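You operate a simulated robot arm through the tools that you are given. There is no shell and no other tool. Be economical: measure what you need, move in short steps, check, and stop when the job is done.

You are at the controls of a simulated robot arm. One attempt, no reset.

TASK
Zero the counter and run the chain on 3 hooks at speed 4.
Fine: stop when the screen shows 3.

Only the result counts: the job must be done as asked and must still hold three seconds after the hand-in. Knocking over, shifting, dropping, spilling or breaking anything else fails it.

THE ROBOT
A 7-joint arm with a two-finger gripper, on a carriage that runs on a rail from [-1.563, -0.003] to [0.217, 0] (x, y) and turns from -147 to 186 degrees about z. Base frame: it is fixed where the carriage stands at the start and does not move with it; the origin is on the floor, on the carriage's upright axis, x ahead of it, y to its left, z up. Readings come in m, degrees, newtons and seconds.
With the tool pointing down near the work surface it reaches from about 0.1 to 0.7 m from the robot's upright axis, wherever it stands. Its first joint turns from -166.0 to 166.0 degrees. Places, roughly: red valve [0.8, 0.6, 0.8]; reset button [0.8, 0.6, 1.2]; screen [0.7, 0.6, 1.4]; speed dial [0.8, 0.6, 1.1]; start button [0.6, 0.6, 1.2]; stop button [0.7, 0.6, 1.2]. Payload 2.45 kg.
The TCP is the grasp point, 0.023 m short of the fingertips. In the tool frame z runs along the fingers and y along their closing line. The gripper opens to 0.072 m. The gripper's body begins 0.04 m behind the TCP.
Orientation is told as [roll, pitch, yaw] about the base's x, y, z axes, in that order, counted from this pose: with the fingers straight down and closing along the base's y, the tool's x points along the base's -x, its y along +y and its z along -z.

THE INTERFACE
- The arm moves only by the tool drive_tool. Its argument "targets" is a list of rows, each a list of 7 numbers: the shift along the tool's x, y, z in m, then the turn, a rotation vector about the tool's x, y, z in degrees, then the finger opening in m, from 0 to 0.072. In form: [[tx, ty, tz, wx, wy, wz, jaw], ...]. A call has 1 to 20 rows; each row shifts and turns the commanded pose from where the row before left it, along the tool's axes as they then stand. Rows are played at 5 a second. More than 0.05 m and 8.6 degrees between two rows, or a gripper value outside its range, and nothing of the call is played. A pose out of reach is approached as far as the arm can. The call stops where the force on the tool passes 40 N (or 10 N more than at its start, if that is more) or the arm is blocked; 0.2 s more then pass. Each finger travels about 0.072 m/s and halts on what it meets, pressing with about 23 N; the grip force reading is that of the motor and also rises with nothing between the fingers. The clock runs only during rows and for 0.2 s after the last one: add rows that do not move to give the fingers time. It gives the time, the measured TCP pose, the force on the tool (base axes), the opening and the grip force at its end, in the units of the frame above (readings bear some noise), with the torque about the TCP (base axes, N m) and any sound that the robot's microphone picked up.
- Cameras (640 x 400 px; columns grow to the right, rows downward): "scene" is now at [0.0296, 0.2124, 1.4986]; the picture's right is [0.31, -0.95, 0.00], its down [-0.18, -0.06, -0.98] and it looks along [0.93, 0.30, -0.19] (base axes); focal length 256 px, centre (320, 200). "wrist" rides on the gripper at [0.078, 0.017, -0.066] in the tool frame; the picture's right is [-0.22, 0.98, 0.00], its down [-0.56, -0.13, -0.82] and it looks along [-0.80, -0.18, 0.57] (tool axes); focal length 234 px, centre (320, 200). There is no depth. A picture from a camera that has moved, and an enlarged one, comes with that camera's place and axes in the base frame and with its lens.
- camera(camera): a new picture of that camera. The clock stands still meanwhile.
- raise_lower(by): slides the trunk up (or, below 0, down) by that many m; the arm and the scene camera ride with it, the base frame stays. It gives what a move gives, with no picture.
- steer(legs): drives the robot by 1 to 6 legs, each [ahead, left, turn to the left] in m, m and degrees, along the robot's own axes; the way and the turn of a leg run together, so that a leg with both is an arc; at most 1.5 m and 180 degrees a leg. The arm and the cameras ride along, it lands a little off, and it stops where it bumps. It keeps to its track: a leg is cut to what the track allows. It gives what a move gives.
- pan_tilt(pan, tilt): turns the head with the scene camera to pan (to the left, within 155 degrees either way) and tilt (down, from -29 to 69), counted from straight ahead of the robot. It gives what a move gives.
- zoom(camera, box): a new picture of the part [left, top, right, bottom] of that camera's present view, enlarged. The clock stands still meanwhile.
- finish_job(): hands the job in; it is judged then, once.

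Go step by step. Nothing tells you exact positions but the pictures and the camera data: compare them with the known pose of the tool, close in by small moves and look again before you grip or let go. The budget is 120 turns and 78 pictures, counting those below and the enlarged ones. Unless the task says otherwise, let go and move clear before handing in, and close with one line.

The tools are called after ">>>" by a JSON object that holds its "method" and its "body". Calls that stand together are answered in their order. drive_tool: Moves the arm, as the interface text tells. Its arguments: {"type":"object","properties":{"targets":{"type":"array","items":{"type":"array","items":{"type":"number"}}}},"required":["targets"]} The other tools are called the same way: raise_lower (by) slides the trunk up or down; steer (legs) drives the base; pan_tilt (pan, tilt) turns the head that bears the scene camera; camera (camera) takes a picture; zoom (camera, box) takes an enlarged picture of a part of a camera's view; finish_job () hands the job in.

At the start:

```text
time: 0.0
position: [0.2371, 0.2261, 1.3792]
tcp_rot: [0.0, -0.1, 0.0]
contact_force: [0.0, 0.2, 0.4]
ft_torque: [0.0, -0.03, -0.01]
width: 0.072
grasp_force: 0.0
trunk travel left (down, up): [-0.451, 0.139]
robot x, y, heading: [-0.0008, 0.0019, 0.2]
head pan, tilt: [17.9, 11.1]
```

scene: 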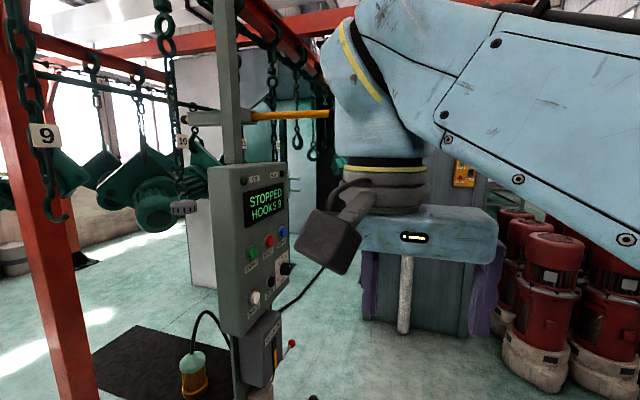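
wrist: 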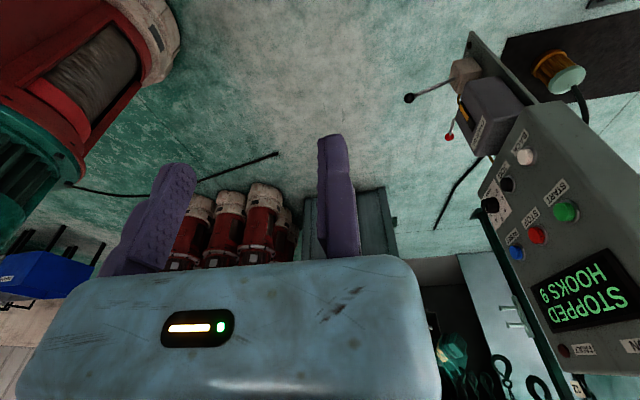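

I see a control panel ahead-left with a screen (STOPPED, HOOKS 9), buttons and a dial. I'll zoom in to read it.

>>> {"method": "zoom", "body": {"camera": "scene", "box": [200, 150, 310, 330]}}

>>> {"method": "zoom", "body": {"camera": "wrist", "box": [400, 60, 640, 380]}}

>>> {"method": "zoom", "body": {"camera": "scene", "box": [0, 0, 340, 400]}}

```text
2.22 times, centred on (255, 240) of scene
camera zoom: at [0.0296, 0.2124, 1.4986], right [0.31, -0.95, 0.0], down [-0.18, -0.06, -0.98], along [0.93, 0.3, -0.19], focal length 569 px, centre (464, 111)
```

zoom: 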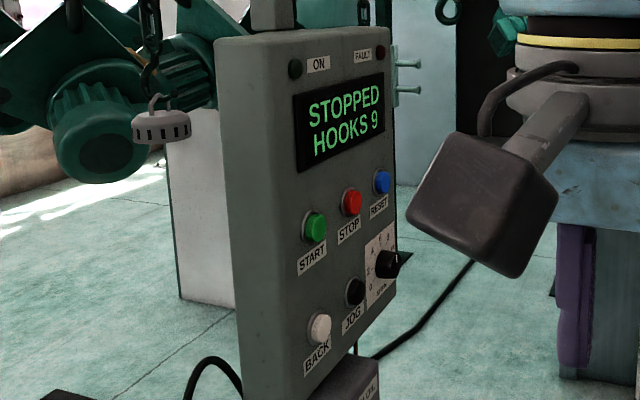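

```text
1.25 times, centred on (520, 220) of wrist
camera zoom: at [0.1591, 0.2457, 1.4447], right [0.22, 0.98, 0.0], down [0.56, -0.13, 0.82], along [0.8, -0.18, -0.57], focal length 293 px, centre (70, 175)
```

zoom: 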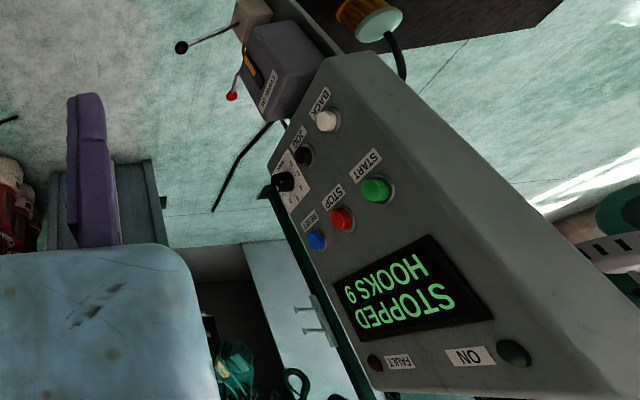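

```text
1.00 times, centred on (170, 200) of scene (not enlarged: the box is as wide or as high as the picture)
camera zoom: at [0.0296, 0.2124, 1.4986], right [0.31, -0.95, 0.0], down [-0.18, -0.06, -0.98], along [0.93, 0.3, -0.19], focal length 256 px, centre (470, 200)
```

zoom: 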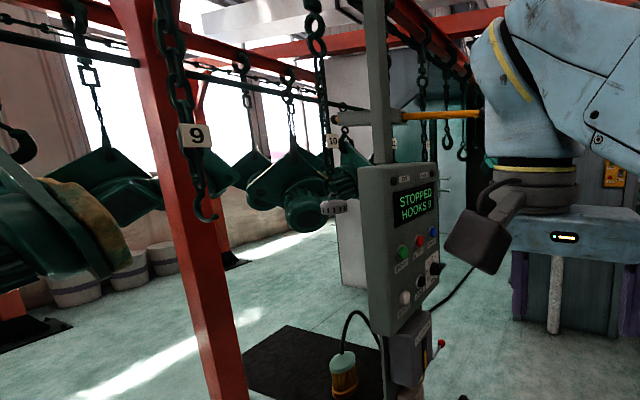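

The panel face is roughly the vertical plane y≈0.58, facing −y: START ≈(0.58,0.58,1.23), STOP ≈(0.68,0.58,1.23), RESET ≈(0.77,0.58,1.23), with the dial below RESET. I'll drive ahead along the rail to come into reach.

>>> {"method": "steer", "body": {"legs": [[0.2, 0, 0]]}}

>>> {"method": "pan_tilt", "body": {"pan": 35, "tilt": 15}}

>>> {"method": "camera", "body": {"camera": "scene"}}

```text
time: 1.6
position: [0.438, 0.2271, 1.379]
tcp_rot: [0.0, 0.1, 0.0]
contact_force: [0.0, 0.1, -0.6]
ft_torque: [0.0, -0.01, 0.01]
width: 0.072
grasp_force: 0.1
trunk travel left (down, up): [-0.451, 0.139]
robot x, y, heading: [0.2019, 0.0044, 0.1]
head pan, tilt: [17.9, 11.1]
```

```text
time: 2.4
position: [0.4383, 0.2271, 1.3788]
tcp_rot: [0.0, 0.0, 0.0]
contact_force: [0.0, 0.5, 0.3]
ft_torque: [0.02, 0.0, -0.02]
width: 0.072
grasp_force: 0.1
trunk travel left (down, up): [-0.451, 0.139]
robot x, y, heading: [0.1997, 0.0004, -0.2]
head pan, tilt: [35.0, 15.0]
```

```text
72 pictures are left
camera scene: at [0.2186, 0.2377, 1.4922], right [0.57, -0.82, 0.0], down [-0.21, -0.15, -0.97], along [0.79, 0.55, -0.26], focal length 256 px, centre (320, 200)
```

scene: 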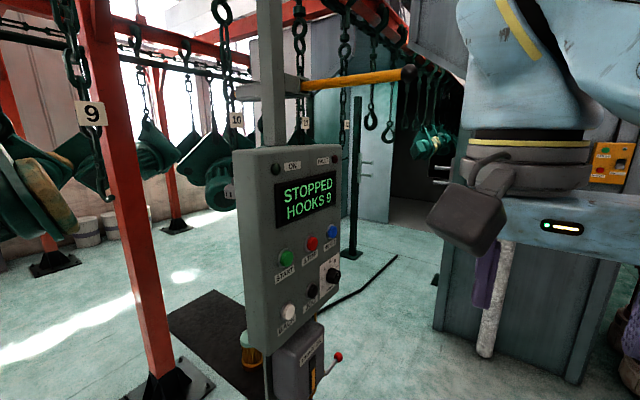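

>>> {"method": "zoom", "body": {"camera": "scene", "box": [230, 140, 360, 340]}}

>>> {"method": "zoom", "body": {"camera": "scene", "box": [300, 250, 350, 310]}}

>>> {"method": "camera", "body": {"camera": "wrist"}}

```text
2.00 times, centred on (295, 240) of scene
camera zoom: at [0.2186, 0.2377, 1.4922], right [0.57, -0.82, 0.0], down [-0.21, -0.15, -0.97], along [0.79, 0.55, -0.26], focal length 512 px, centre (370, 120)
```

zoom: 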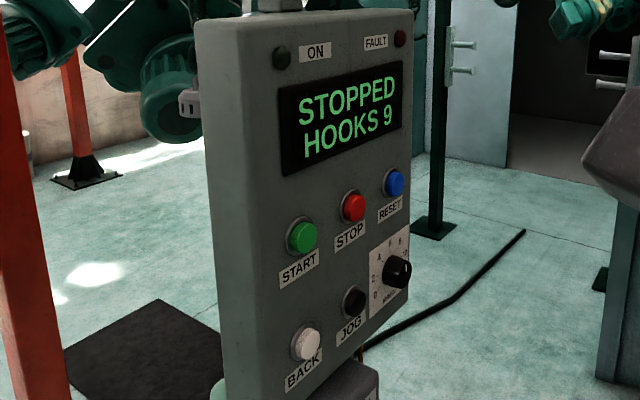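

```text
6.67 times, centred on (325, 280) of scene
camera zoom: at [0.2186, 0.2377, 1.4922], right [0.57, -0.82, 0.0], down [-0.21, -0.15, -0.97], along [0.79, 0.55, -0.26], focal length 1706 px, centre (287, -333)
```

zoom: 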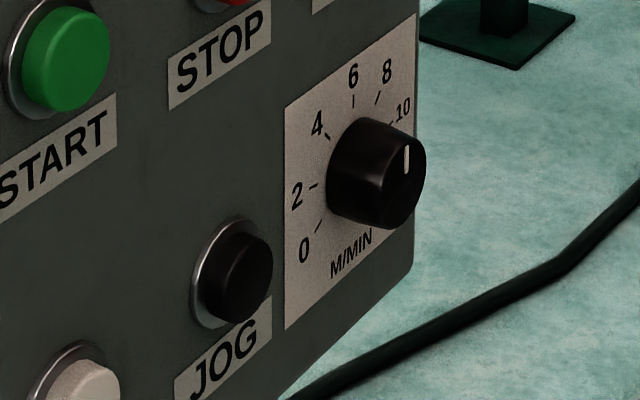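

```text
69 pictures are left
camera wrist: at [0.3601, 0.2459, 1.4447], right [0.22, 0.98, 0.0], down [0.56, -0.13, 0.82], along [0.8, -0.18, -0.57], focal length 234 px, centre (320, 200)
```

wrist: 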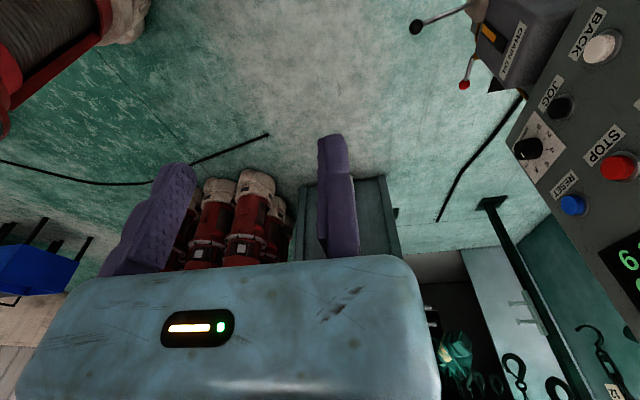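

The dial is an M/MIN scale 0–10 with a white-marked knob. I'll move the tool nearer and turn it to face the panel (+y).

>>> {"method": "drive_tool", "body": {"targets": [[-0.03, 0.04, 0, 0, 0, 0, 0.072], [-0.03, 0.04, 0, 0, 0, 0, 0.072], [-0.03, 0.04, 0, 0, 0, 0, 0.05], [-0.03, 0.03, 0, 0, 0, 0, 0.03], [0, 0, 0, -8.5, 0, 0, 0], [0, 0, 0, -8.5, 0, 0, 0], [0, 0, 0, -8.5, 0, 0, 0], [0, 0, 0, -8.5, 0, 0, 0], [0, 0, 0, -8.5, 0, 0, 0], [0, 0, 0, -8.5, 0, 0, 0], [0, 0, 0, -8.5, 0, 0, 0], [0, 0, 0, -8.5, 0, 0, 0], [0, 0, 0, -8.5, 0, 0, 0], [0, 0, 0, -8.5, 0, 0, 0], [0, 0, 0, -5, 0, 0, 0], [0, 0, 0, 0, 0, 0, 0]]}}

>>> {"method": "camera", "body": {"camera": "wrist"}}

>>> {"method": "camera", "body": {"camera": "scene"}}

```text
time: 5.8
position: [0.5311, 0.3331, 1.347]
tcp_rot: [90.1, 0.0, -0.1]
contact_force: [-0.5, 0.7, -0.4]
ft_torque: [0.01, -0.03, -0.02]
width: 0.0
grasp_force: 23.3
out of reach, approached as far as the arm can: row 1, 2, 3, 4
trunk travel left (down, up): [-0.451, 0.139]
robot x, y, heading: [0.1997, -0.0028, 0.1]
head pan, tilt: [35.0, 15.0]
```

```text
68 pictures are left
camera wrist: at [0.4527, 0.2684, 1.3639], right [0.22, 0.0, 0.98], down [0.56, -0.82, -0.13], along [0.8, 0.57, -0.18], focal length 234 px, centre (320, 200)
```

wrist: 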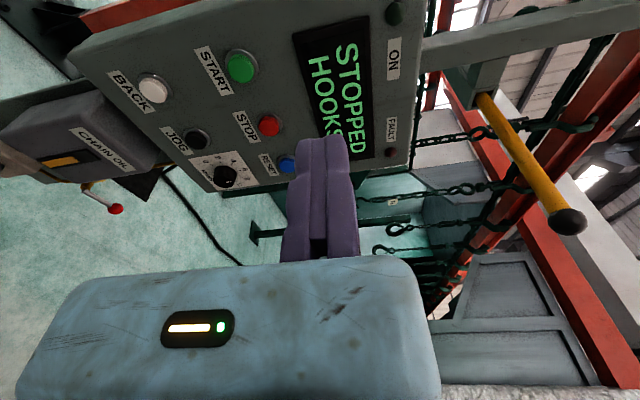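

```text
67 pictures are left
camera scene: at [0.2185, 0.2377, 1.4922], right [0.57, -0.82, 0.0], down [-0.21, -0.15, -0.97], along [0.79, 0.55, -0.26], focal length 256 px, centre (320, 200)
```

scene: 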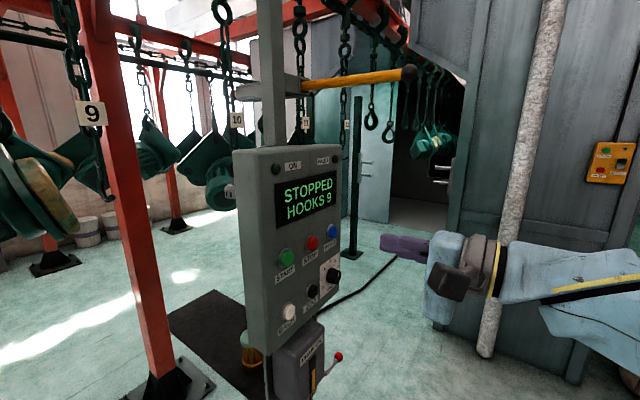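

The tool now faces the panel. I'll zoom in from both cameras for exact positions and to read the CHAIN box label.

>>> {"method": "zoom", "body": {"camera": "wrist", "box": [0, 60, 200, 230]}}

>>> {"method": "zoom", "body": {"camera": "wrist", "box": [150, 30, 310, 190]}}

>>> {"method": "zoom", "body": {"camera": "scene", "box": [230, 290, 350, 400]}}

```text
2.35 times, centred on (100, 145) of wrist
camera zoom: at [0.4527, 0.2684, 1.3639], right [0.22, 0.0, 0.98], down [0.56, -0.82, -0.13], along [0.8, 0.57, -0.18], focal length 551 px, centre (838, 329)
```

zoom: 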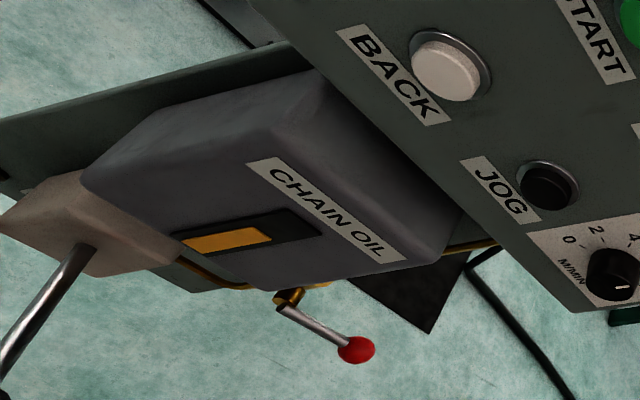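

```text
2.50 times, centred on (230, 110) of wrist
camera zoom: at [0.4527, 0.2684, 1.3639], right [0.22, 0.0, 0.98], down [0.56, -0.82, -0.13], along [0.8, 0.57, -0.18], focal length 585 px, centre (545, 425)
```

zoom: 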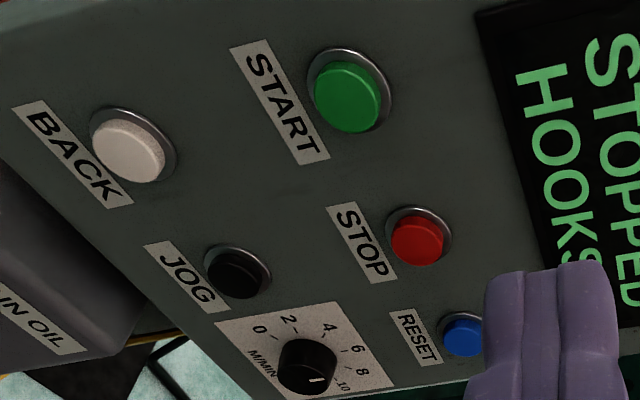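

```text
3.64 times, centred on (290, 345) of scene
camera zoom: at [0.2185, 0.2377, 1.4922], right [0.57, -0.82, 0.0], down [-0.21, -0.15, -0.97], along [0.79, 0.55, -0.26], focal length 931 px, centre (429, -327)
```

zoom: 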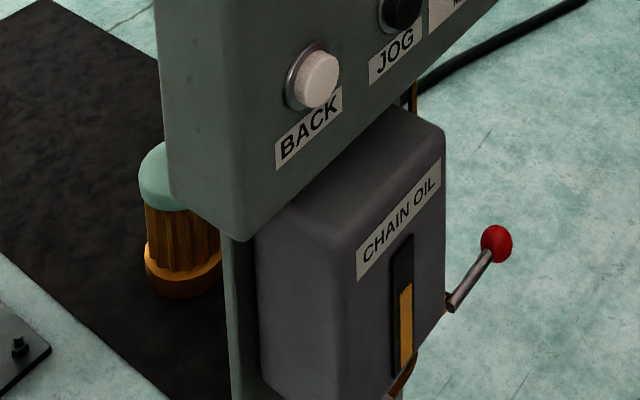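

Positions triangulated: START (0.574, 0.571, 1.236), STOP (0.662, 0.571, 1.237), RESET (0.754, 0.574, 1.236), dial knob front (0.738, 0.545, 1.124). The chain-oil valve is irrelevant. Next I line the closed fingers up in front of RESET.

>>> {"method": "drive_tool", "body": {"targets": [[-0.0372, -0.0187, 0.024, 0, 0, 0, 0], [-0.0372, -0.0187, 0.024, 0, 0, 0, 0], [-0.0372, -0.0187, 0.024, 0, 0, 0, 0], [-0.0372, -0.0187, 0.024, 0, 0, 0, 0], [-0.0372, -0.0187, 0.024, 0, 0, 0, 0], [-0.0372, -0.0187, 0.024, 0, 0, 0, 0], [0, 0, 0, 0, 0, 0, 0]]}}

>>> {"method": "camera", "body": {"camera": "wrist"}}

>>> {"method": "camera", "body": {"camera": "scene"}}

```text
time: 7.4
position: [0.7535, 0.4756, 1.2362]
tcp_rot: [90.0, 0.0, 0.1]
contact_force: [0.8, 0.0, -1.1]
ft_torque: [0.04, 0.0, 0.01]
width: 0.0
grasp_force: 22.7
trunk travel left (down, up): [-0.451, 0.139]
robot x, y, heading: [0.2021, -0.0013, -0.1]
head pan, tilt: [35.0, 15.0]
```

```text
63 pictures are left
camera wrist: at [0.676, 0.4112, 1.2521], right [0.22, 0.0, 0.98], down [0.56, -0.82, -0.12], along [0.8, 0.57, -0.18], focal length 234 px, centre (320, 200)
```

wrist: 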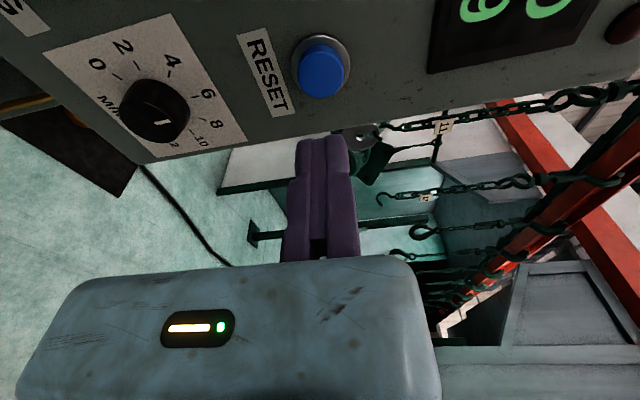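

```text
62 pictures are left
camera scene: at [0.2189, 0.2381, 1.4921], right [0.57, -0.82, 0.0], down [-0.21, -0.15, -0.97], along [0.79, 0.55, -0.26], focal length 256 px, centre (320, 200)
```

scene: 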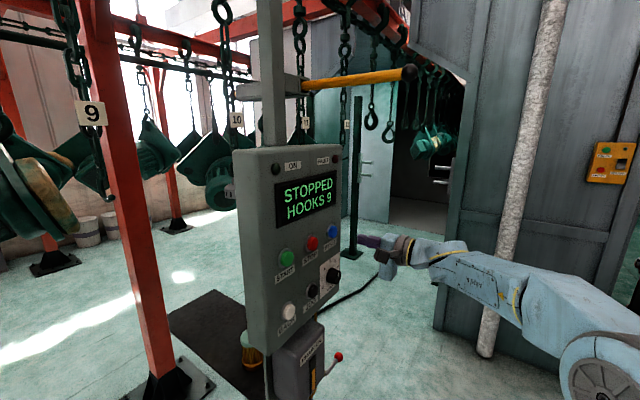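

RESET is aligned and the dial is in clear view here. Zooming to read the dial scale.

>>> {"method": "zoom", "body": {"camera": "wrist", "box": [40, 10, 250, 170]}}

>>> {"method": "drive_tool", "body": {"targets": [[0, 0, 0.03, 0, 0, 0, 0], [0, 0, 0.03, 0, 0, 0, 0], [0, 0, 0.015, 0, 0, 0, 0]]}}

```text
2.50 times, centred on (145, 90) of wrist
camera zoom: at [0.676, 0.4112, 1.2521], right [0.22, 0.0, 0.98], down [0.56, -0.82, -0.12], along [0.8, 0.57, -0.18], focal length 585 px, centre (758, 475)
```

zoom: 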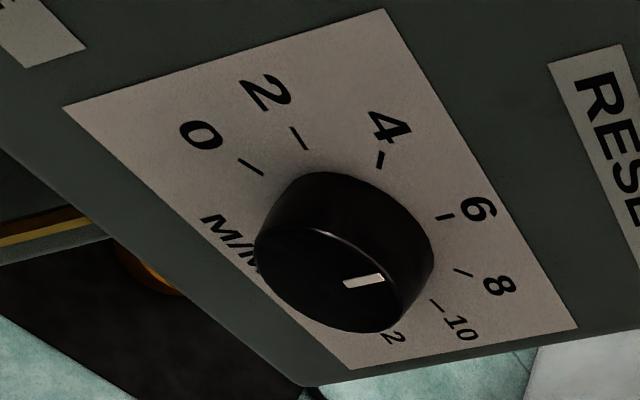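

```text
time: 8.2
position: [0.7541, 0.5499, 1.2374]
tcp_rot: [90.1, 0.0, -0.2]
contact_force: [-1.6, -11.8, -3.1]
ft_torque: [-0.05, -0.04, 0.03]
width: 0.0057
grasp_force: 28.7
trunk travel left (down, up): [-0.451, 0.139]
robot x, y, heading: [0.1994, 0.0057, 0.1]
head pan, tilt: [35.0, 15.0]
heard: click
```

RESET clicked. The dial reads 6 (mark straight up; ticks are 40° per 2), so 4 needs 40° counter-clockwise. I'll back off, check the screen, and plan to grip the knob at (0.755, z 1.105).

>>> {"method": "drive_tool", "body": {"targets": [[0, 0, -0.035, 0, 0, 0, 0], [0, 0, -0.04, 0, 0, 0, 0.03], [0, -0.043, -0.03, 0, 0, 0, 0.06], [0, -0.045, 0, 0, 0, 0, 0.072], [0, -0.043, 0, 0, 0, 0, 0.072], [0, 0, 0, 0, 0, 0, 0.072]]}}

>>> {"method": "camera", "body": {"camera": "scene"}}

>>> {"method": "camera", "body": {"camera": "wrist"}}

```text
refused: row 3 steps farther than a row can; nothing moved
```

```text
60 pictures are left
camera scene: at [0.2184, 0.2364, 1.4924], right [0.57, -0.82, 0.0], down [-0.21, -0.15, -0.97], along [0.79, 0.55, -0.26], focal length 256 px, centre (320, 200)
```

scene: 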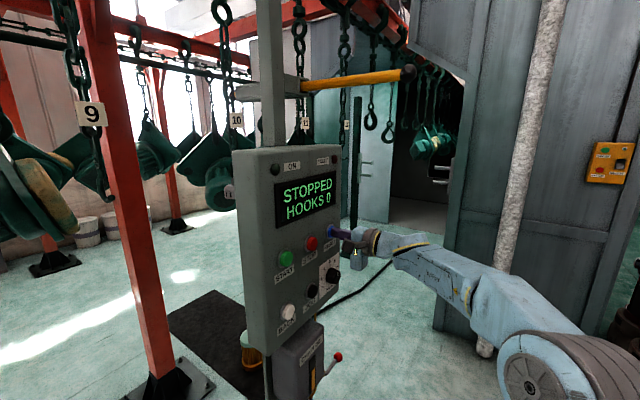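

```text
59 pictures are left
camera wrist: at [0.6755, 0.4851, 1.2535], right [0.22, 0.0, 0.98], down [0.56, -0.82, -0.12], along [0.8, 0.57, -0.18], focal length 234 px, centre (320, 200)
```

wrist: 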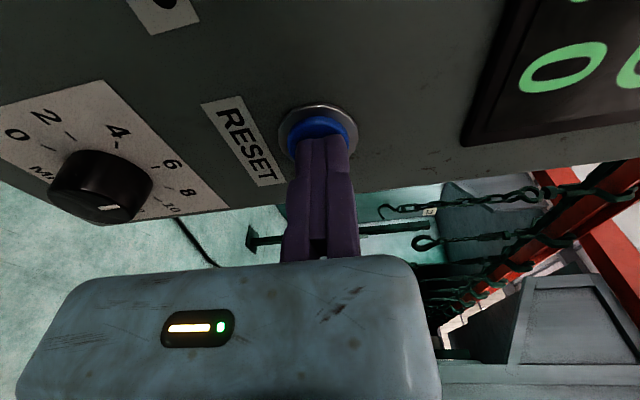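

The screen shows HOOKS 0. Now I retract and go in front of the dial with the fingers open.

>>> {"method": "drive_tool", "body": {"targets": [[0, 0, -0.035, 0, 0, 0, 0], [0, 0, -0.045, 0, 0, 0, 0.03], [0, -0.03, -0.02, 0, 0, 0, 0.06], [0, -0.045, 0, 0, 0, 0, 0.072], [0, -0.045, 0, 0, 0, 0, 0.072], [-0.001, -0.012, 0.02, 0, 0, 0, 0.072], [0, 0, 0, 0, 0, 0, 0.072]]}}

>>> {"method": "camera", "body": {"camera": "wrist"}}

>>> {"method": "zoom", "body": {"camera": "scene", "box": [260, 200, 420, 300]}}

```text
time: 9.8
position: [0.7549, 0.4708, 1.1037]
tcp_rot: [90.0, 0.0, 0.0]
contact_force: [0.2, -1.1, -1.1]
ft_torque: [-0.01, -0.02, 0.01]
width: 0.0721
grasp_force: 0.0
trunk travel left (down, up): [-0.451, 0.139]
robot x, y, heading: [0.202, 0.0016, -0.2]
head pan, tilt: [35.0, 15.0]
```

```text
58 pictures are left
camera wrist: at [0.6769, 0.4066, 1.1197], right [0.22, 0.0, 0.98], down [0.56, -0.82, -0.13], along [0.8, 0.57, -0.18], focal length 234 px, centre (320, 200)
```

wrist: 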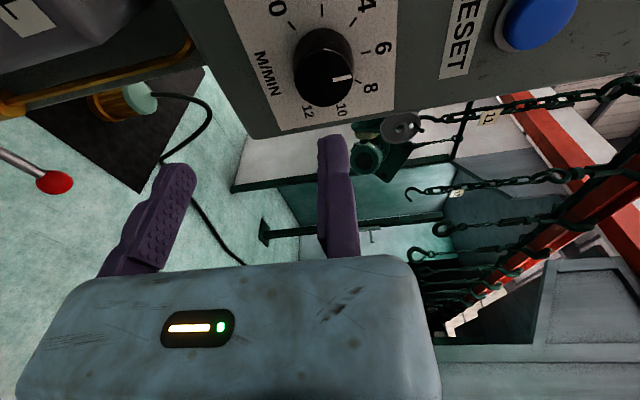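

```text
4.00 times, centred on (340, 250) of scene
camera zoom: at [0.2186, 0.238, 1.4922], right [0.57, -0.82, 0.0], down [-0.21, -0.15, -0.97], along [0.79, 0.55, -0.26], focal length 1024 px, centre (240, 0)
```

zoom: 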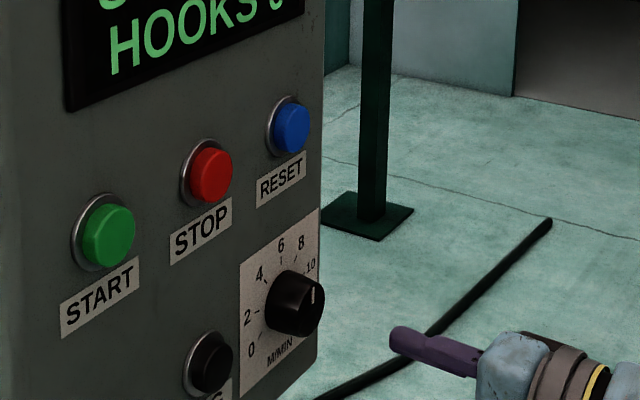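

The knob is centred as predicted. I advance until the fingers straddle it, then close.

>>> {"method": "drive_tool", "body": {"targets": [[0, 0.001, 0.03, 0, 0, 0, 0.072], [0, 0, 0.03, 0, 0, 0, 0.072], [0, 0, 0.016, 0, 0, 0, 0.072], [0, 0, 0, 0, 0, 0, 0.072]]}}

>>> {"method": "camera", "body": {"camera": "wrist"}}

>>> {"method": "zoom", "body": {"camera": "scene", "box": [260, 200, 420, 300]}}

```text
time: 10.6
position: [0.7614, 0.5309, 1.103]
tcp_rot: [89.7, -0.2, -0.6]
contact_force: [-7.4, -25.0, 2.9]
ft_torque: [0.15, 0.02, 0.28]
width: 0.0722
grasp_force: 0.0
trunk travel left (down, up): [-0.451, 0.139]
robot x, y, heading: [0.1998, 0.0033, -0.2]
head pan, tilt: [35.0, 15.0]
stopped in row 3: the force on the tool passed its limit at 86 N (the readings are from after the stop); the commanded pose is now the measured one
```

```text
56 pictures are left
camera wrist: at [0.6814, 0.468, 1.1207], right [0.22, 0.0, 0.98], down [0.55, -0.83, -0.12], along [0.81, 0.56, -0.18], focal length 234 px, centre (320, 200)
```

wrist: 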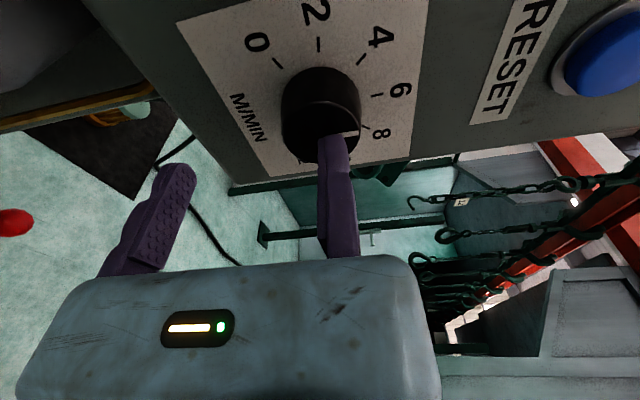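

```text
4.00 times, centred on (340, 250) of scene
camera zoom: at [0.2178, 0.2344, 1.4929], right [0.57, -0.82, 0.0], down [-0.21, -0.15, -0.97], along [0.79, 0.55, -0.26], focal length 1024 px, centre (240, 0)
```

zoom: 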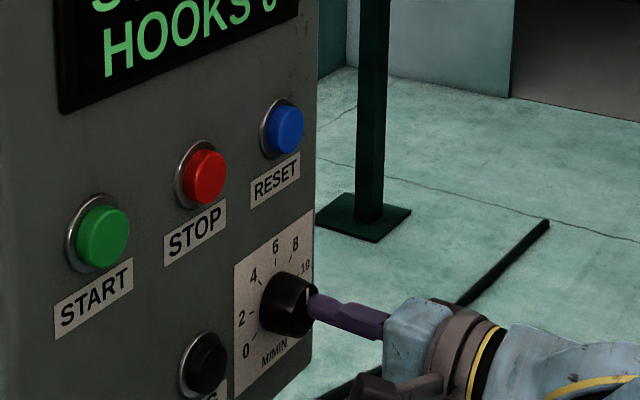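

The finger tip hit the knob's front: the pictures show only the lower finger moves, while the upper one stays on the tool axis. I back off and re-measure the knob before re-approaching with an offset.

>>> {"method": "drive_tool", "body": {"targets": [[0, 0, -0.03, 0, 0, 0, 0.072], [0, 0, -0.03, 0, 0, 0, 0.072], [0, 0, 0, 0, 0, 0, 0.072]]}}

>>> {"method": "zoom", "body": {"camera": "wrist", "box": [220, 0, 440, 140]}}

>>> {"method": "zoom", "body": {"camera": "scene", "box": [260, 200, 420, 300]}}

>>> {"method": "camera", "body": {"camera": "wrist"}}

```text
time: 11.4
position: [0.7577, 0.476, 1.1001]
tcp_rot: [89.6, 0.1, -0.3]
contact_force: [-0.3, -0.5, -0.2]
ft_torque: [-0.03, 0.02, -0.03]
width: 0.0719
grasp_force: 0.1
trunk travel left (down, up): [-0.451, 0.139]
robot x, y, heading: [0.1984, 0.0009, -0.1]
head pan, tilt: [35.0, 15.0]
```

```text
2.86 times, centred on (330, 70) of wrist
camera zoom: at [0.6798, 0.4118, 1.1172], right [0.22, 0.0, 0.98], down [0.55, -0.82, -0.12], along [0.8, 0.57, -0.18], focal length 669 px, centre (291, 571)
```

zoom: 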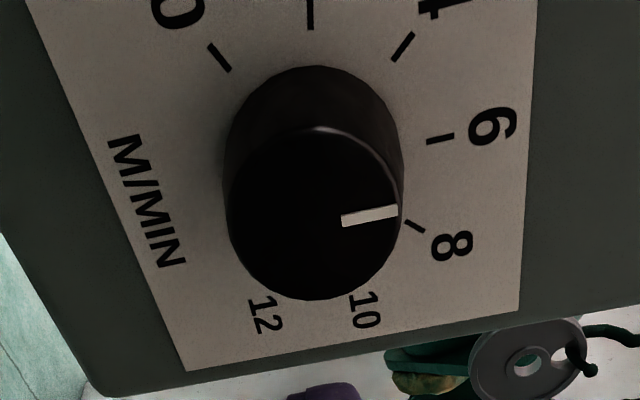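

```text
4.00 times, centred on (340, 250) of scene
camera zoom: at [0.2186, 0.2373, 1.4923], right [0.57, -0.82, 0.0], down [-0.21, -0.15, -0.97], along [0.79, 0.55, -0.26], focal length 1024 px, centre (240, 0)
```

zoom: 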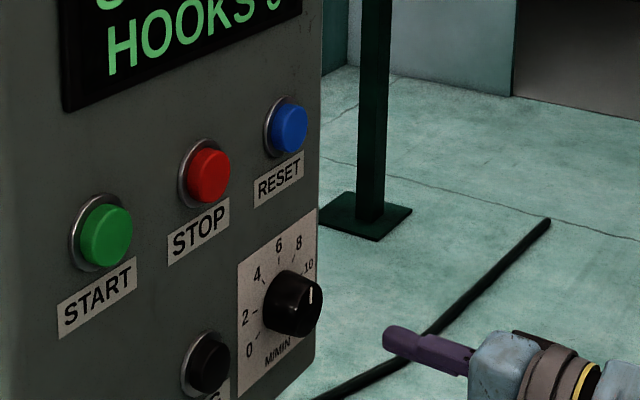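

```text
52 pictures are left
camera wrist: at [0.6798, 0.4118, 1.1172], right [0.22, 0.0, 0.98], down [0.55, -0.82, -0.12], along [0.8, 0.57, -0.18], focal length 234 px, centre (320, 200)
```

wrist: 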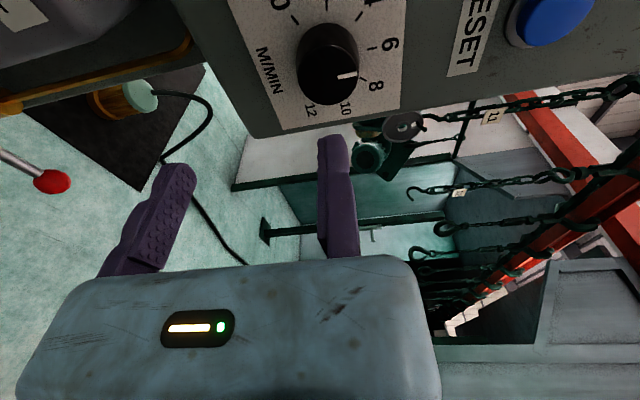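

Knob measured: centre (0.753, z 1.107), radius ≈0.018, mark still at 6. I raise the tool so that the fixed upper finger passes just above the knob.

>>> {"method": "drive_tool", "body": {"targets": [[0.0047, 0.029, 0, -0.4, 0, 0, 0.072], [0, 0, 0.03, 0, 0, 0, 0.072], [0, 0, 0, 0, 0, 0, 0.072]]}}

>>> {"method": "camera", "body": {"camera": "wrist"}}

```text
time: 12.2
position: [0.7544, 0.5067, 1.1299]
tcp_rot: [90.1, -0.1, -0.4]
contact_force: [-0.8, 0.4, -0.5]
ft_torque: [0.04, 0.02, -0.01]
width: 0.0718
grasp_force: 0.0
trunk travel left (down, up): [-0.451, 0.139]
robot x, y, heading: [0.2001, -0.0014, -0.1]
head pan, tilt: [35.0, 15.0]
```

```text
51 pictures are left
camera wrist: at [0.6754, 0.4424, 1.1466], right [0.22, 0.0, 0.98], down [0.55, -0.82, -0.13], along [0.8, 0.57, -0.18], focal length 234 px, centre (320, 200)
```

wrist: 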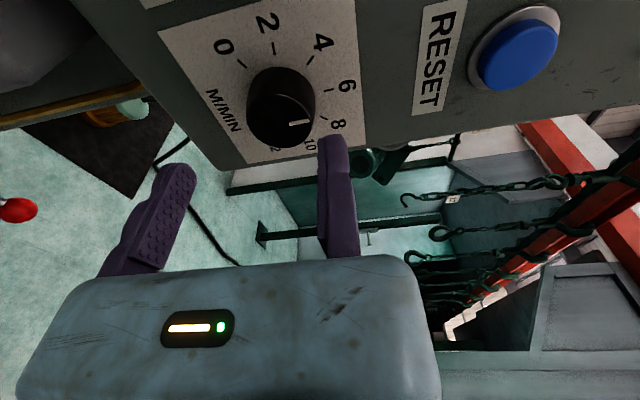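

>>> {"method": "drive_tool", "body": {"targets": [[0, 0.001, 0.015, 0, 0.4, 0, 0.072], [0, 0, 0.015, 0, 0, 0, 0.072], [0, 0, 0.012, 0, 0, 0, 0.072], [0, 0, 0, 0, 0, 0, 0.072]]}}

>>> {"method": "camera", "body": {"camera": "wrist"}}

>>> {"method": "zoom", "body": {"camera": "scene", "box": [260, 200, 420, 300]}}

```text
time: 13.2
position: [0.7534, 0.5485, 1.1318]
tcp_rot: [90.1, 0.0, 0.0]
contact_force: [-0.4, 0.2, 0.1]
ft_torque: [0.01, 0.03, 0.01]
width: 0.0719
grasp_force: 0.1
trunk travel left (down, up): [-0.451, 0.139]
robot x, y, heading: [0.2, -0.0018, -0.2]
head pan, tilt: [35.0, 15.0]
```

```text
50 pictures are left
camera wrist: at [0.6763, 0.4845, 1.1484], right [0.22, 0.0, 0.98], down [0.56, -0.82, -0.13], along [0.8, 0.57, -0.18], focal length 234 px, centre (320, 200)
```

wrist: 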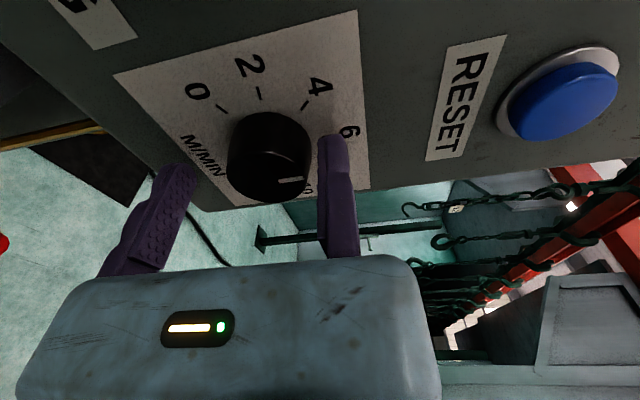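

```text
4.00 times, centred on (340, 250) of scene
camera zoom: at [0.2187, 0.2379, 1.4922], right [0.57, -0.82, 0.0], down [-0.21, -0.15, -0.97], along [0.79, 0.55, -0.26], focal length 1024 px, centre (240, 0)
```

zoom: 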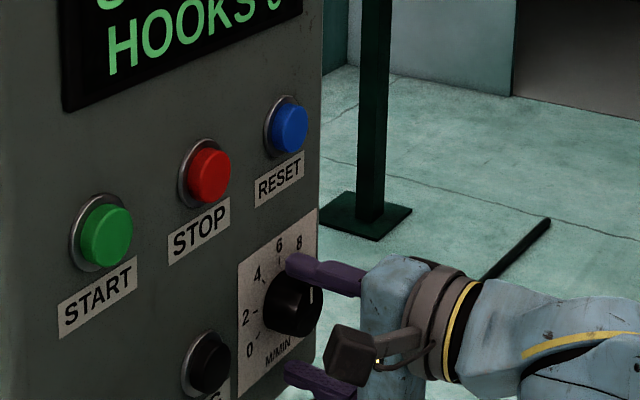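

The fingers straddle the knob. I lower the fixed finger nearly onto it and close.

>>> {"method": "drive_tool", "body": {"targets": [[0, -0.006, 0, 0, 0, 0, 0.072], [0, 0, 0, 0, 0, 0, 0.05], [0, 0, 0, 0, 0, 0, 0.036], [0, 0, 0, 0, 0, 0, 0.03], [0, 0, 0, 0, 0, 0, 0.03]]}}

>>> {"method": "camera", "body": {"camera": "wrist"}}

```text
time: 14.4
position: [0.7544, 0.549, 1.1246]
tcp_rot: [90.0, 0.1, 0.0]
contact_force: [-1.7, -1.2, -3.0]
ft_torque: [0.03, 0.04, 0.04]
width: 0.04
grasp_force: 45.0
trunk travel left (down, up): [-0.451, 0.139]
robot x, y, heading: [0.1986, 0.0007, -0.0]
head pan, tilt: [35.0, 15.0]
```

```text
48 pictures are left
camera wrist: at [0.6763, 0.4843, 1.1421], right [0.22, 0.0, 0.98], down [0.56, -0.82, -0.13], along [0.8, 0.57, -0.18], focal length 234 px, centre (320, 200)
```

wrist: 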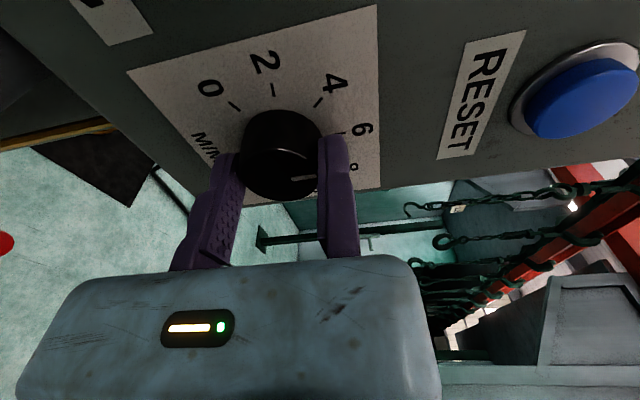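

Gripped at 0.04 m with little side force. Now I turn 40° counter-clockwise about the knob's axis.

>>> {"method": "drive_tool", "body": {"targets": [[0.0028, -0.0002, 0, 0, 0, -8, 0.03], [0.0028, -0.0002, 0, 0, 0, -8, 0.03], [0.0028, -0.0002, 0, 0, 0, -8, 0.03], [0.0028, -0.0002, 0, 0, 0, -8, 0.03], [0.0028, -0.0002, 0, 0, 0, -8, 0.03], [0, 0, 0, 0, 0, 0, 0.03]]}}

>>> {"method": "camera", "body": {"camera": "wrist"}}

>>> {"method": "zoom", "body": {"camera": "scene", "box": [260, 200, 420, 300]}}

```text
time: 15.8
position: [0.742, 0.5496, 1.1198]
tcp_rot: [89.9, -40.0, 0.1]
contact_force: [-9.3, -11.1, -22.3]
ft_torque: [-0.45, 0.44, -0.24]
width: 0.0398
grasp_force: 45.7
trunk travel left (down, up): [-0.451, 0.139]
robot x, y, heading: [0.2016, 0.001, 0.0]
head pan, tilt: [35.0, 15.0]
```

```text
47 pictures are left
camera wrist: at [0.671, 0.4843, 1.0825], right [-0.46, 0.0, 0.89], down [0.51, -0.82, 0.27], along [0.73, 0.57, 0.38], focal length 234 px, centre (320, 200)
```

wrist: 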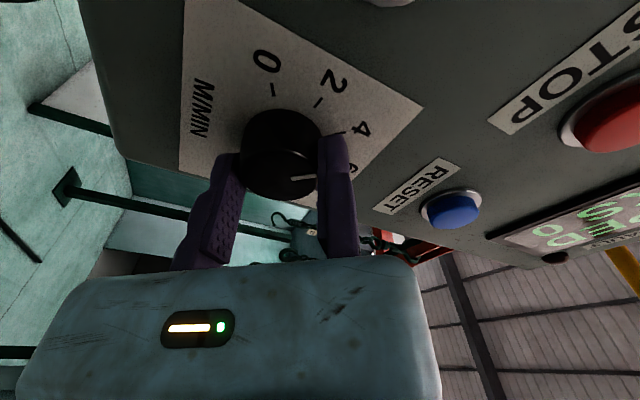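

```text
4.00 times, centred on (340, 250) of scene
camera zoom: at [0.2189, 0.238, 1.492], right [0.57, -0.82, 0.0], down [-0.21, -0.15, -0.97], along [0.79, 0.55, -0.26], focal length 1024 px, centre (240, 0)
```

zoom: 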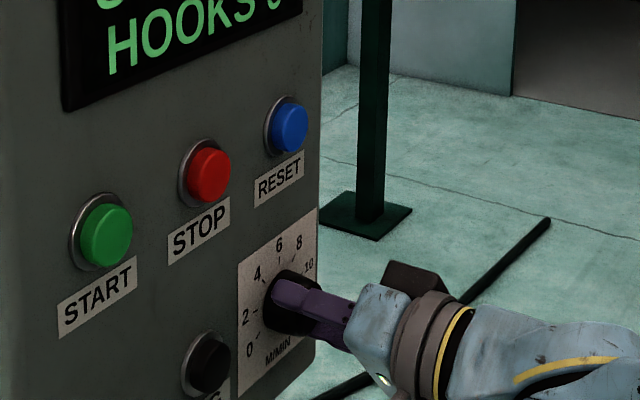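

The knob followed the turn. I release, ease the fixed finger off, back out, and read the dial.

>>> {"method": "drive_tool", "body": {"targets": [[0, 0, 0, 0, 0, 0, 0.05], [0, 0.003, 0, 0, 0, 0, 0.072], [0, 0.002, 0, 0, 0, 0, 0.072], [0, 0, -0.03, 0, 0, 0, 0.072], [0, 0, -0.04, 0, 0, 0, 0.072], [0, 0, 0, 0, 0, 0, 0.072]]}}

>>> {"method": "camera", "body": {"camera": "wrist"}}

>>> {"method": "zoom", "body": {"camera": "scene", "box": [300, 250, 350, 310]}}

```text
time: 17.2
position: [0.7374, 0.4774, 1.1261]
tcp_rot: [90.1, -39.9, -0.1]
contact_force: [0.2, 0.1, 0.9]
ft_torque: [-0.01, 0.02, 0.01]
width: 0.072
grasp_force: 0.0
trunk travel left (down, up): [-0.451, 0.139]
robot x, y, heading: [0.1985, 0.0012, -0.3]
head pan, tilt: [35.0, 15.0]
```

```text
45 pictures are left
camera wrist: at [0.6665, 0.4131, 1.0883], right [-0.46, 0.0, 0.89], down [0.51, -0.82, 0.26], along [0.73, 0.57, 0.38], focal length 234 px, centre (320, 200)
```

wrist: 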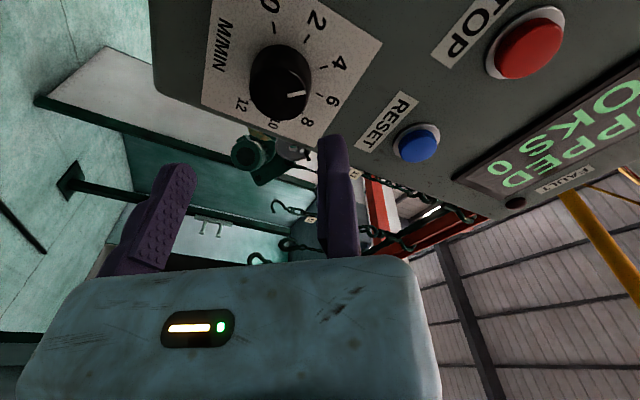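

```text
6.67 times, centred on (325, 280) of scene
camera zoom: at [0.2185, 0.2372, 1.4923], right [0.57, -0.82, 0.0], down [-0.21, -0.15, -0.97], along [0.79, 0.55, -0.26], focal length 1706 px, centre (287, -333)
```

zoom: 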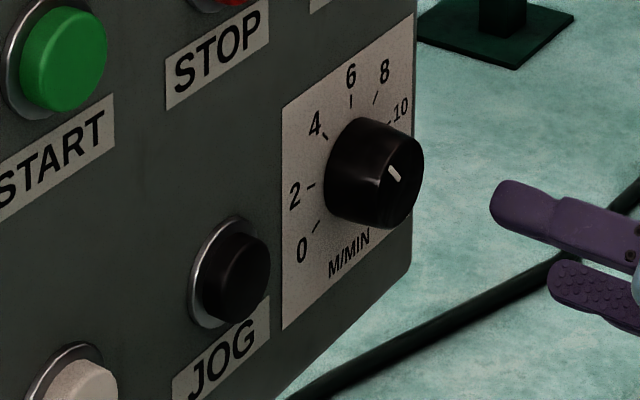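

>>> {"method": "zoom", "body": {"camera": "wrist", "box": [220, 20, 360, 130]}}

```text
3.64 times, centred on (290, 75) of wrist
camera zoom: at [0.6665, 0.4131, 1.0883], right [-0.46, 0.0, 0.89], down [0.51, -0.82, 0.26], along [0.73, 0.57, 0.38], focal length 852 px, centre (429, 654)
```

zoom: 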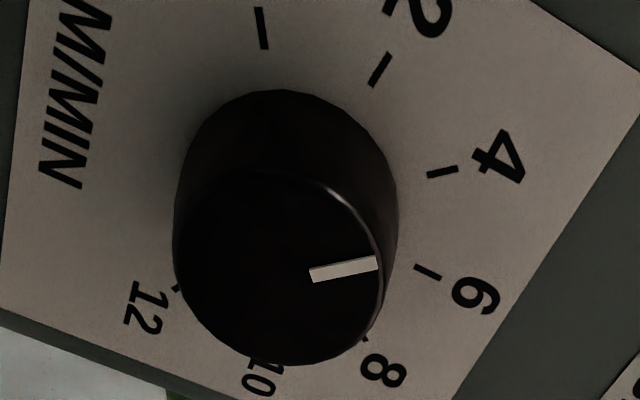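

The dial mark is parallel to the "4" tick (129° vs 129°), so speed is 4. Next I rotate the tool back, close the fingers and hover before START.

>>> {"method": "drive_tool", "body": {"targets": [[0, 0, -0.02, 0, 0, 0, 0.05], [0, 0, 0, 0, 0, 8, 0.02], [0, 0, 0, 0, 0, 8, 0], [0, 0, 0, 0, 0, 8, 0], [0, 0, 0, 0, 0, 8, 0], [0, 0, 0, 0, 0, 8, 0], [0.041, 0.0275, 0, 0, 0, 0, 0], [0.041, 0.0275, 0, 0, 0, 0, 0], [0.041, 0.0275, 0, 0, 0, 0, 0], [0.0405, 0.0275, 0, 0, 0, 0, 0], [0, 0, 0.04, 0, 0, 0, 0], [0, 0, 0, 0, 0, 0, 0]]}}

>>> {"method": "camera", "body": {"camera": "scene"}}

>>> {"method": "camera", "body": {"camera": "wrist"}}

```text
time: 19.8
position: [0.5731, 0.4997, 1.2349]
tcp_rot: [90.0, 0.1, 0.0]
contact_force: [0.0, 0.0, -0.1]
ft_torque: [0.01, 0.0, 0.01]
width: 0.0
grasp_force: 23.1
trunk travel left (down, up): [-0.451, 0.139]
robot x, y, heading: [0.2001, 0.0021, 0.0]
head pan, tilt: [35.0, 15.0]
```

```text
42 pictures are left
camera scene: at [0.219, 0.2383, 1.4921], right [0.57, -0.82, 0.0], down [-0.21, -0.15, -0.97], along [0.79, 0.55, -0.26], focal length 256 px, centre (320, 200)
```

scene: 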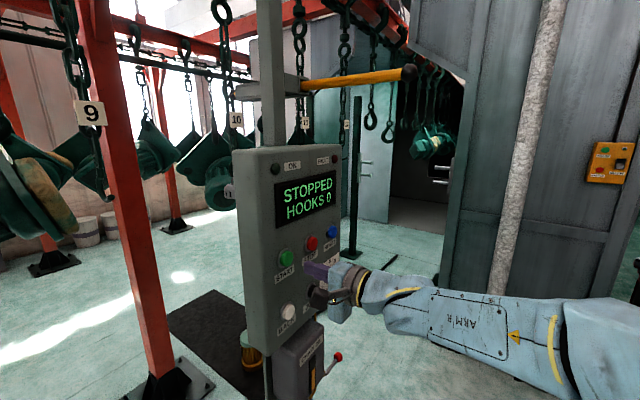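

```text
41 pictures are left
camera wrist: at [0.4956, 0.4348, 1.2513], right [0.22, 0.0, 0.98], down [0.56, -0.82, -0.13], along [0.8, 0.57, -0.18], focal length 234 px, centre (320, 200)
```

wrist: 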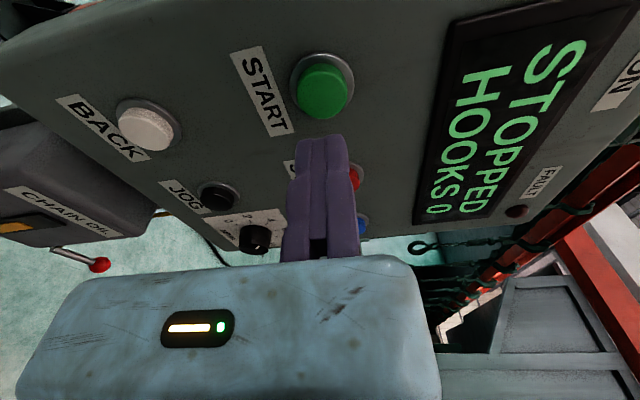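

START is aligned. I press it and retreat at once to a hover in front of STOP.

>>> {"method": "drive_tool", "body": {"targets": [[0, 0.001, 0.03, 0, 0, 0, 0], [0, 0, 0.023, 0, 0, 0, 0], [0, 0, -0.03, 0, 0, 0, 0]]}}

>>> {"method": "camera", "body": {"camera": "wrist"}}

```text
time: 20.6
position: [0.5733, 0.5225, 1.2362]
tcp_rot: [90.0, 0.0, 0.0]
contact_force: [0.7, 0.8, 0.3]
ft_torque: [0.02, 0.0, 0.02]
width: 0.0
grasp_force: 28.3
trunk travel left (down, up): [-0.451, 0.139]
robot x, y, heading: [0.2004, 0.0007, -0.3]
head pan, tilt: [35.0, 15.0]
heard: click
```

```text
40 pictures are left
camera wrist: at [0.4957, 0.4577, 1.2525], right [0.22, 0.0, 0.98], down [0.56, -0.82, -0.13], along [0.8, 0.57, -0.18], focal length 234 px, centre (320, 200)
```

wrist: 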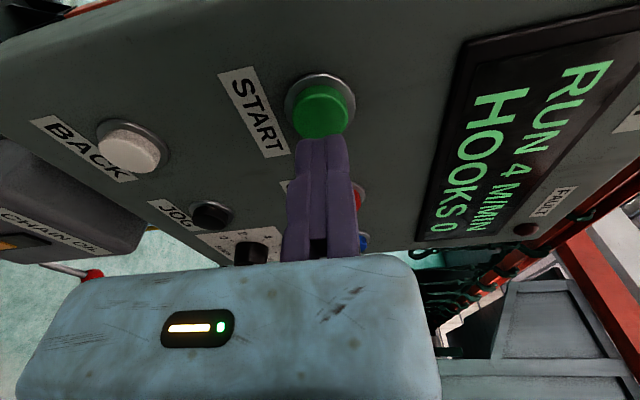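

It runs: "RUN 4 M/MIN, HOOKS 0". I move to hover before STOP.

>>> {"method": "drive_tool", "body": {"targets": [[-0.0443, 0.0005, 0, 0, 0, 0, 0], [-0.0443, 0.0005, 0, 0, 0, 0, 0]]}}

>>> {"method": "camera", "body": {"camera": "wrist"}}

>>> {"method": "camera", "body": {"camera": "scene"}}

```text
time: 21.2
position: [0.6634, 0.5223, 1.2345]
tcp_rot: [90.0, 0.1, 0.0]
contact_force: [0.4, -0.8, 0.3]
ft_torque: [0.02, 0.01, -0.02]
width: 0.0001
grasp_force: 28.4
trunk travel left (down, up): [-0.451, 0.139]
robot x, y, heading: [0.1992, 0.0012, -0.2]
head pan, tilt: [35.0, 15.0]
```

```text
39 pictures are left
camera wrist: at [0.5862, 0.4575, 1.2526], right [0.22, 0.0, 0.98], down [0.56, -0.82, -0.13], along [0.8, 0.57, -0.18], focal length 234 px, centre (320, 200)
```

wrist: 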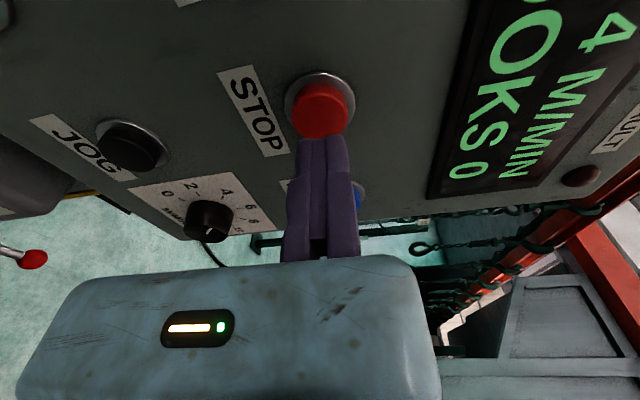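

```text
38 pictures are left
camera scene: at [0.2189, 0.2378, 1.4922], right [0.57, -0.82, 0.0], down [-0.21, -0.15, -0.97], along [0.79, 0.55, -0.26], focal length 256 px, centre (320, 200)
```

scene: 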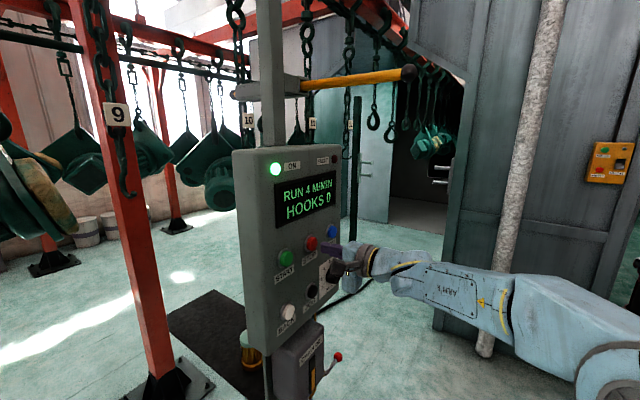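

STOP is aligned, counter still 0. I wait in short steps and watch the screen.

>>> {"method": "drive_tool", "body": {"targets": [[0, 0, 0, 0, 0, 0, 0], [0, 0, 0, 0, 0, 0, 0], [0, 0, 0, 0, 0, 0, 0], [0, 0, 0, 0, 0, 0, 0], [0, 0, 0, 0, 0, 0, 0], [0, 0, 0, 0, 0, 0, 0], [0, 0, 0, 0, 0, 0, 0]]}}

>>> {"method": "camera", "body": {"camera": "scene"}}

```text
time: 22.8
position: [0.6637, 0.5222, 1.2361]
tcp_rot: [90.1, 0.1, 0.0]
contact_force: [-0.8, 0.6, 0.2]
ft_torque: [-0.03, 0.0, -0.05]
width: 0.0
grasp_force: 28.7
trunk travel left (down, up): [-0.451, 0.139]
robot x, y, heading: [0.2036, -0.0005, -0.0]
head pan, tilt: [35.0, 15.0]
```

```text
37 pictures are left
camera scene: at [0.2186, 0.2377, 1.4922], right [0.57, -0.82, 0.0], down [-0.21, -0.15, -0.97], along [0.79, 0.55, -0.26], focal length 256 px, centre (320, 200)
```

scene: 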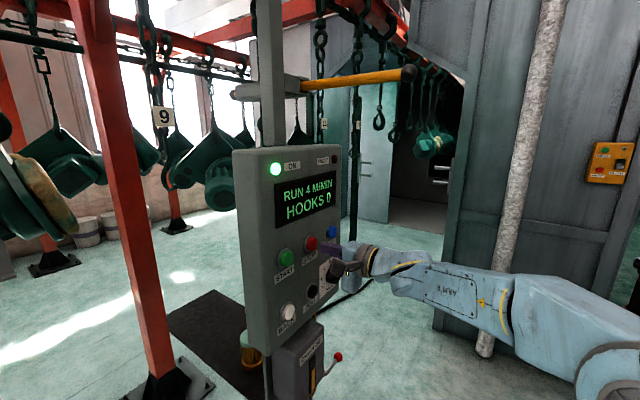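

>>> {"method": "drive_tool", "body": {"targets": [[0, 0, 0, 0, 0, 0, 0], [0, 0, 0, 0, 0, 0, 0], [0, 0, 0, 0, 0, 0, 0], [0, 0, 0, 0, 0, 0, 0], [0, 0, 0, 0, 0, 0, 0], [0, 0, 0, 0, 0, 0, 0], [0, 0, 0, 0, 0, 0, 0]]}}

>>> {"method": "camera", "body": {"camera": "scene"}}

```text
time: 24.4
position: [0.6624, 0.5224, 1.2361]
tcp_rot: [90.0, 0.0, 0.0]
contact_force: [-0.3, -0.4, -0.1]
ft_torque: [0.02, 0.0, 0.0]
width: 0.0
grasp_force: 28.9
trunk travel left (down, up): [-0.451, 0.139]
robot x, y, heading: [0.2008, 0.0038, -0.1]
head pan, tilt: [35.0, 15.0]
```

```text
36 pictures are left
camera scene: at [0.2186, 0.2377, 1.4922], right [0.57, -0.82, 0.0], down [-0.21, -0.15, -0.97], along [0.79, 0.55, -0.26], focal length 256 px, centre (320, 200)
```

scene: 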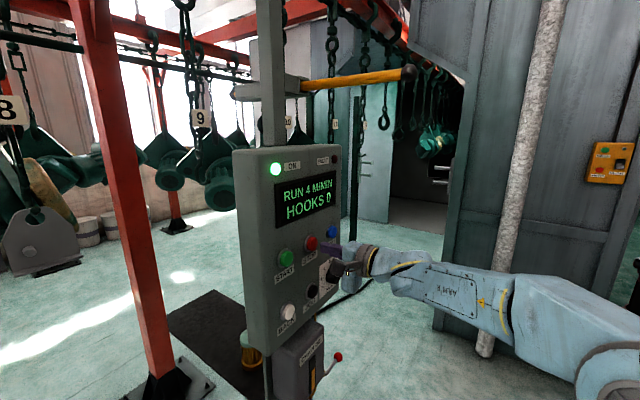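

>>> {"method": "drive_tool", "body": {"targets": [[0, 0, 0, 0, 0, 0, 0], [0, 0, 0, 0, 0, 0, 0], [0, 0, 0, 0, 0, 0, 0], [0, 0, 0, 0, 0, 0, 0], [0, 0, 0, 0, 0, 0, 0], [0, 0, 0, 0, 0, 0, 0], [0, 0, 0, 0, 0, 0, 0], [0, 0, 0, 0, 0, 0, 0], [0, 0, 0, 0, 0, 0, 0]]}}

>>> {"method": "camera", "body": {"camera": "scene"}}

```text
time: 26.4
position: [0.6618, 0.5226, 1.236]
tcp_rot: [90.1, 0.0, 0.0]
contact_force: [-0.5, -0.5, -0.5]
ft_torque: [0.01, 0.0, -0.01]
width: 0.0
grasp_force: 28.0
trunk travel left (down, up): [-0.451, 0.139]
robot x, y, heading: [0.1983, -0.001, -0.2]
head pan, tilt: [35.0, 15.0]
```

```text
35 pictures are left
camera scene: at [0.2186, 0.2377, 1.4922], right [0.57, -0.82, 0.0], down [-0.21, -0.15, -0.97], along [0.79, 0.55, -0.26], focal length 256 px, centre (320, 200)
```

scene: 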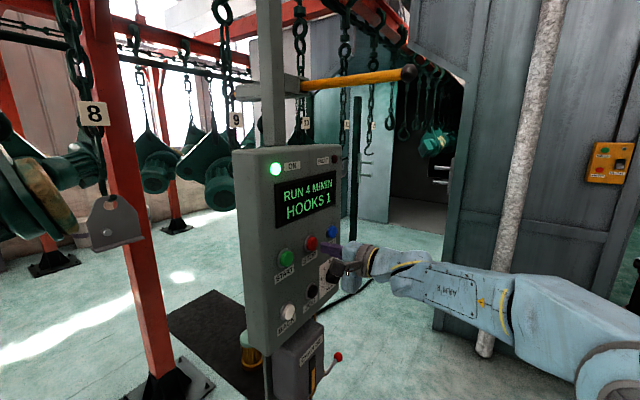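

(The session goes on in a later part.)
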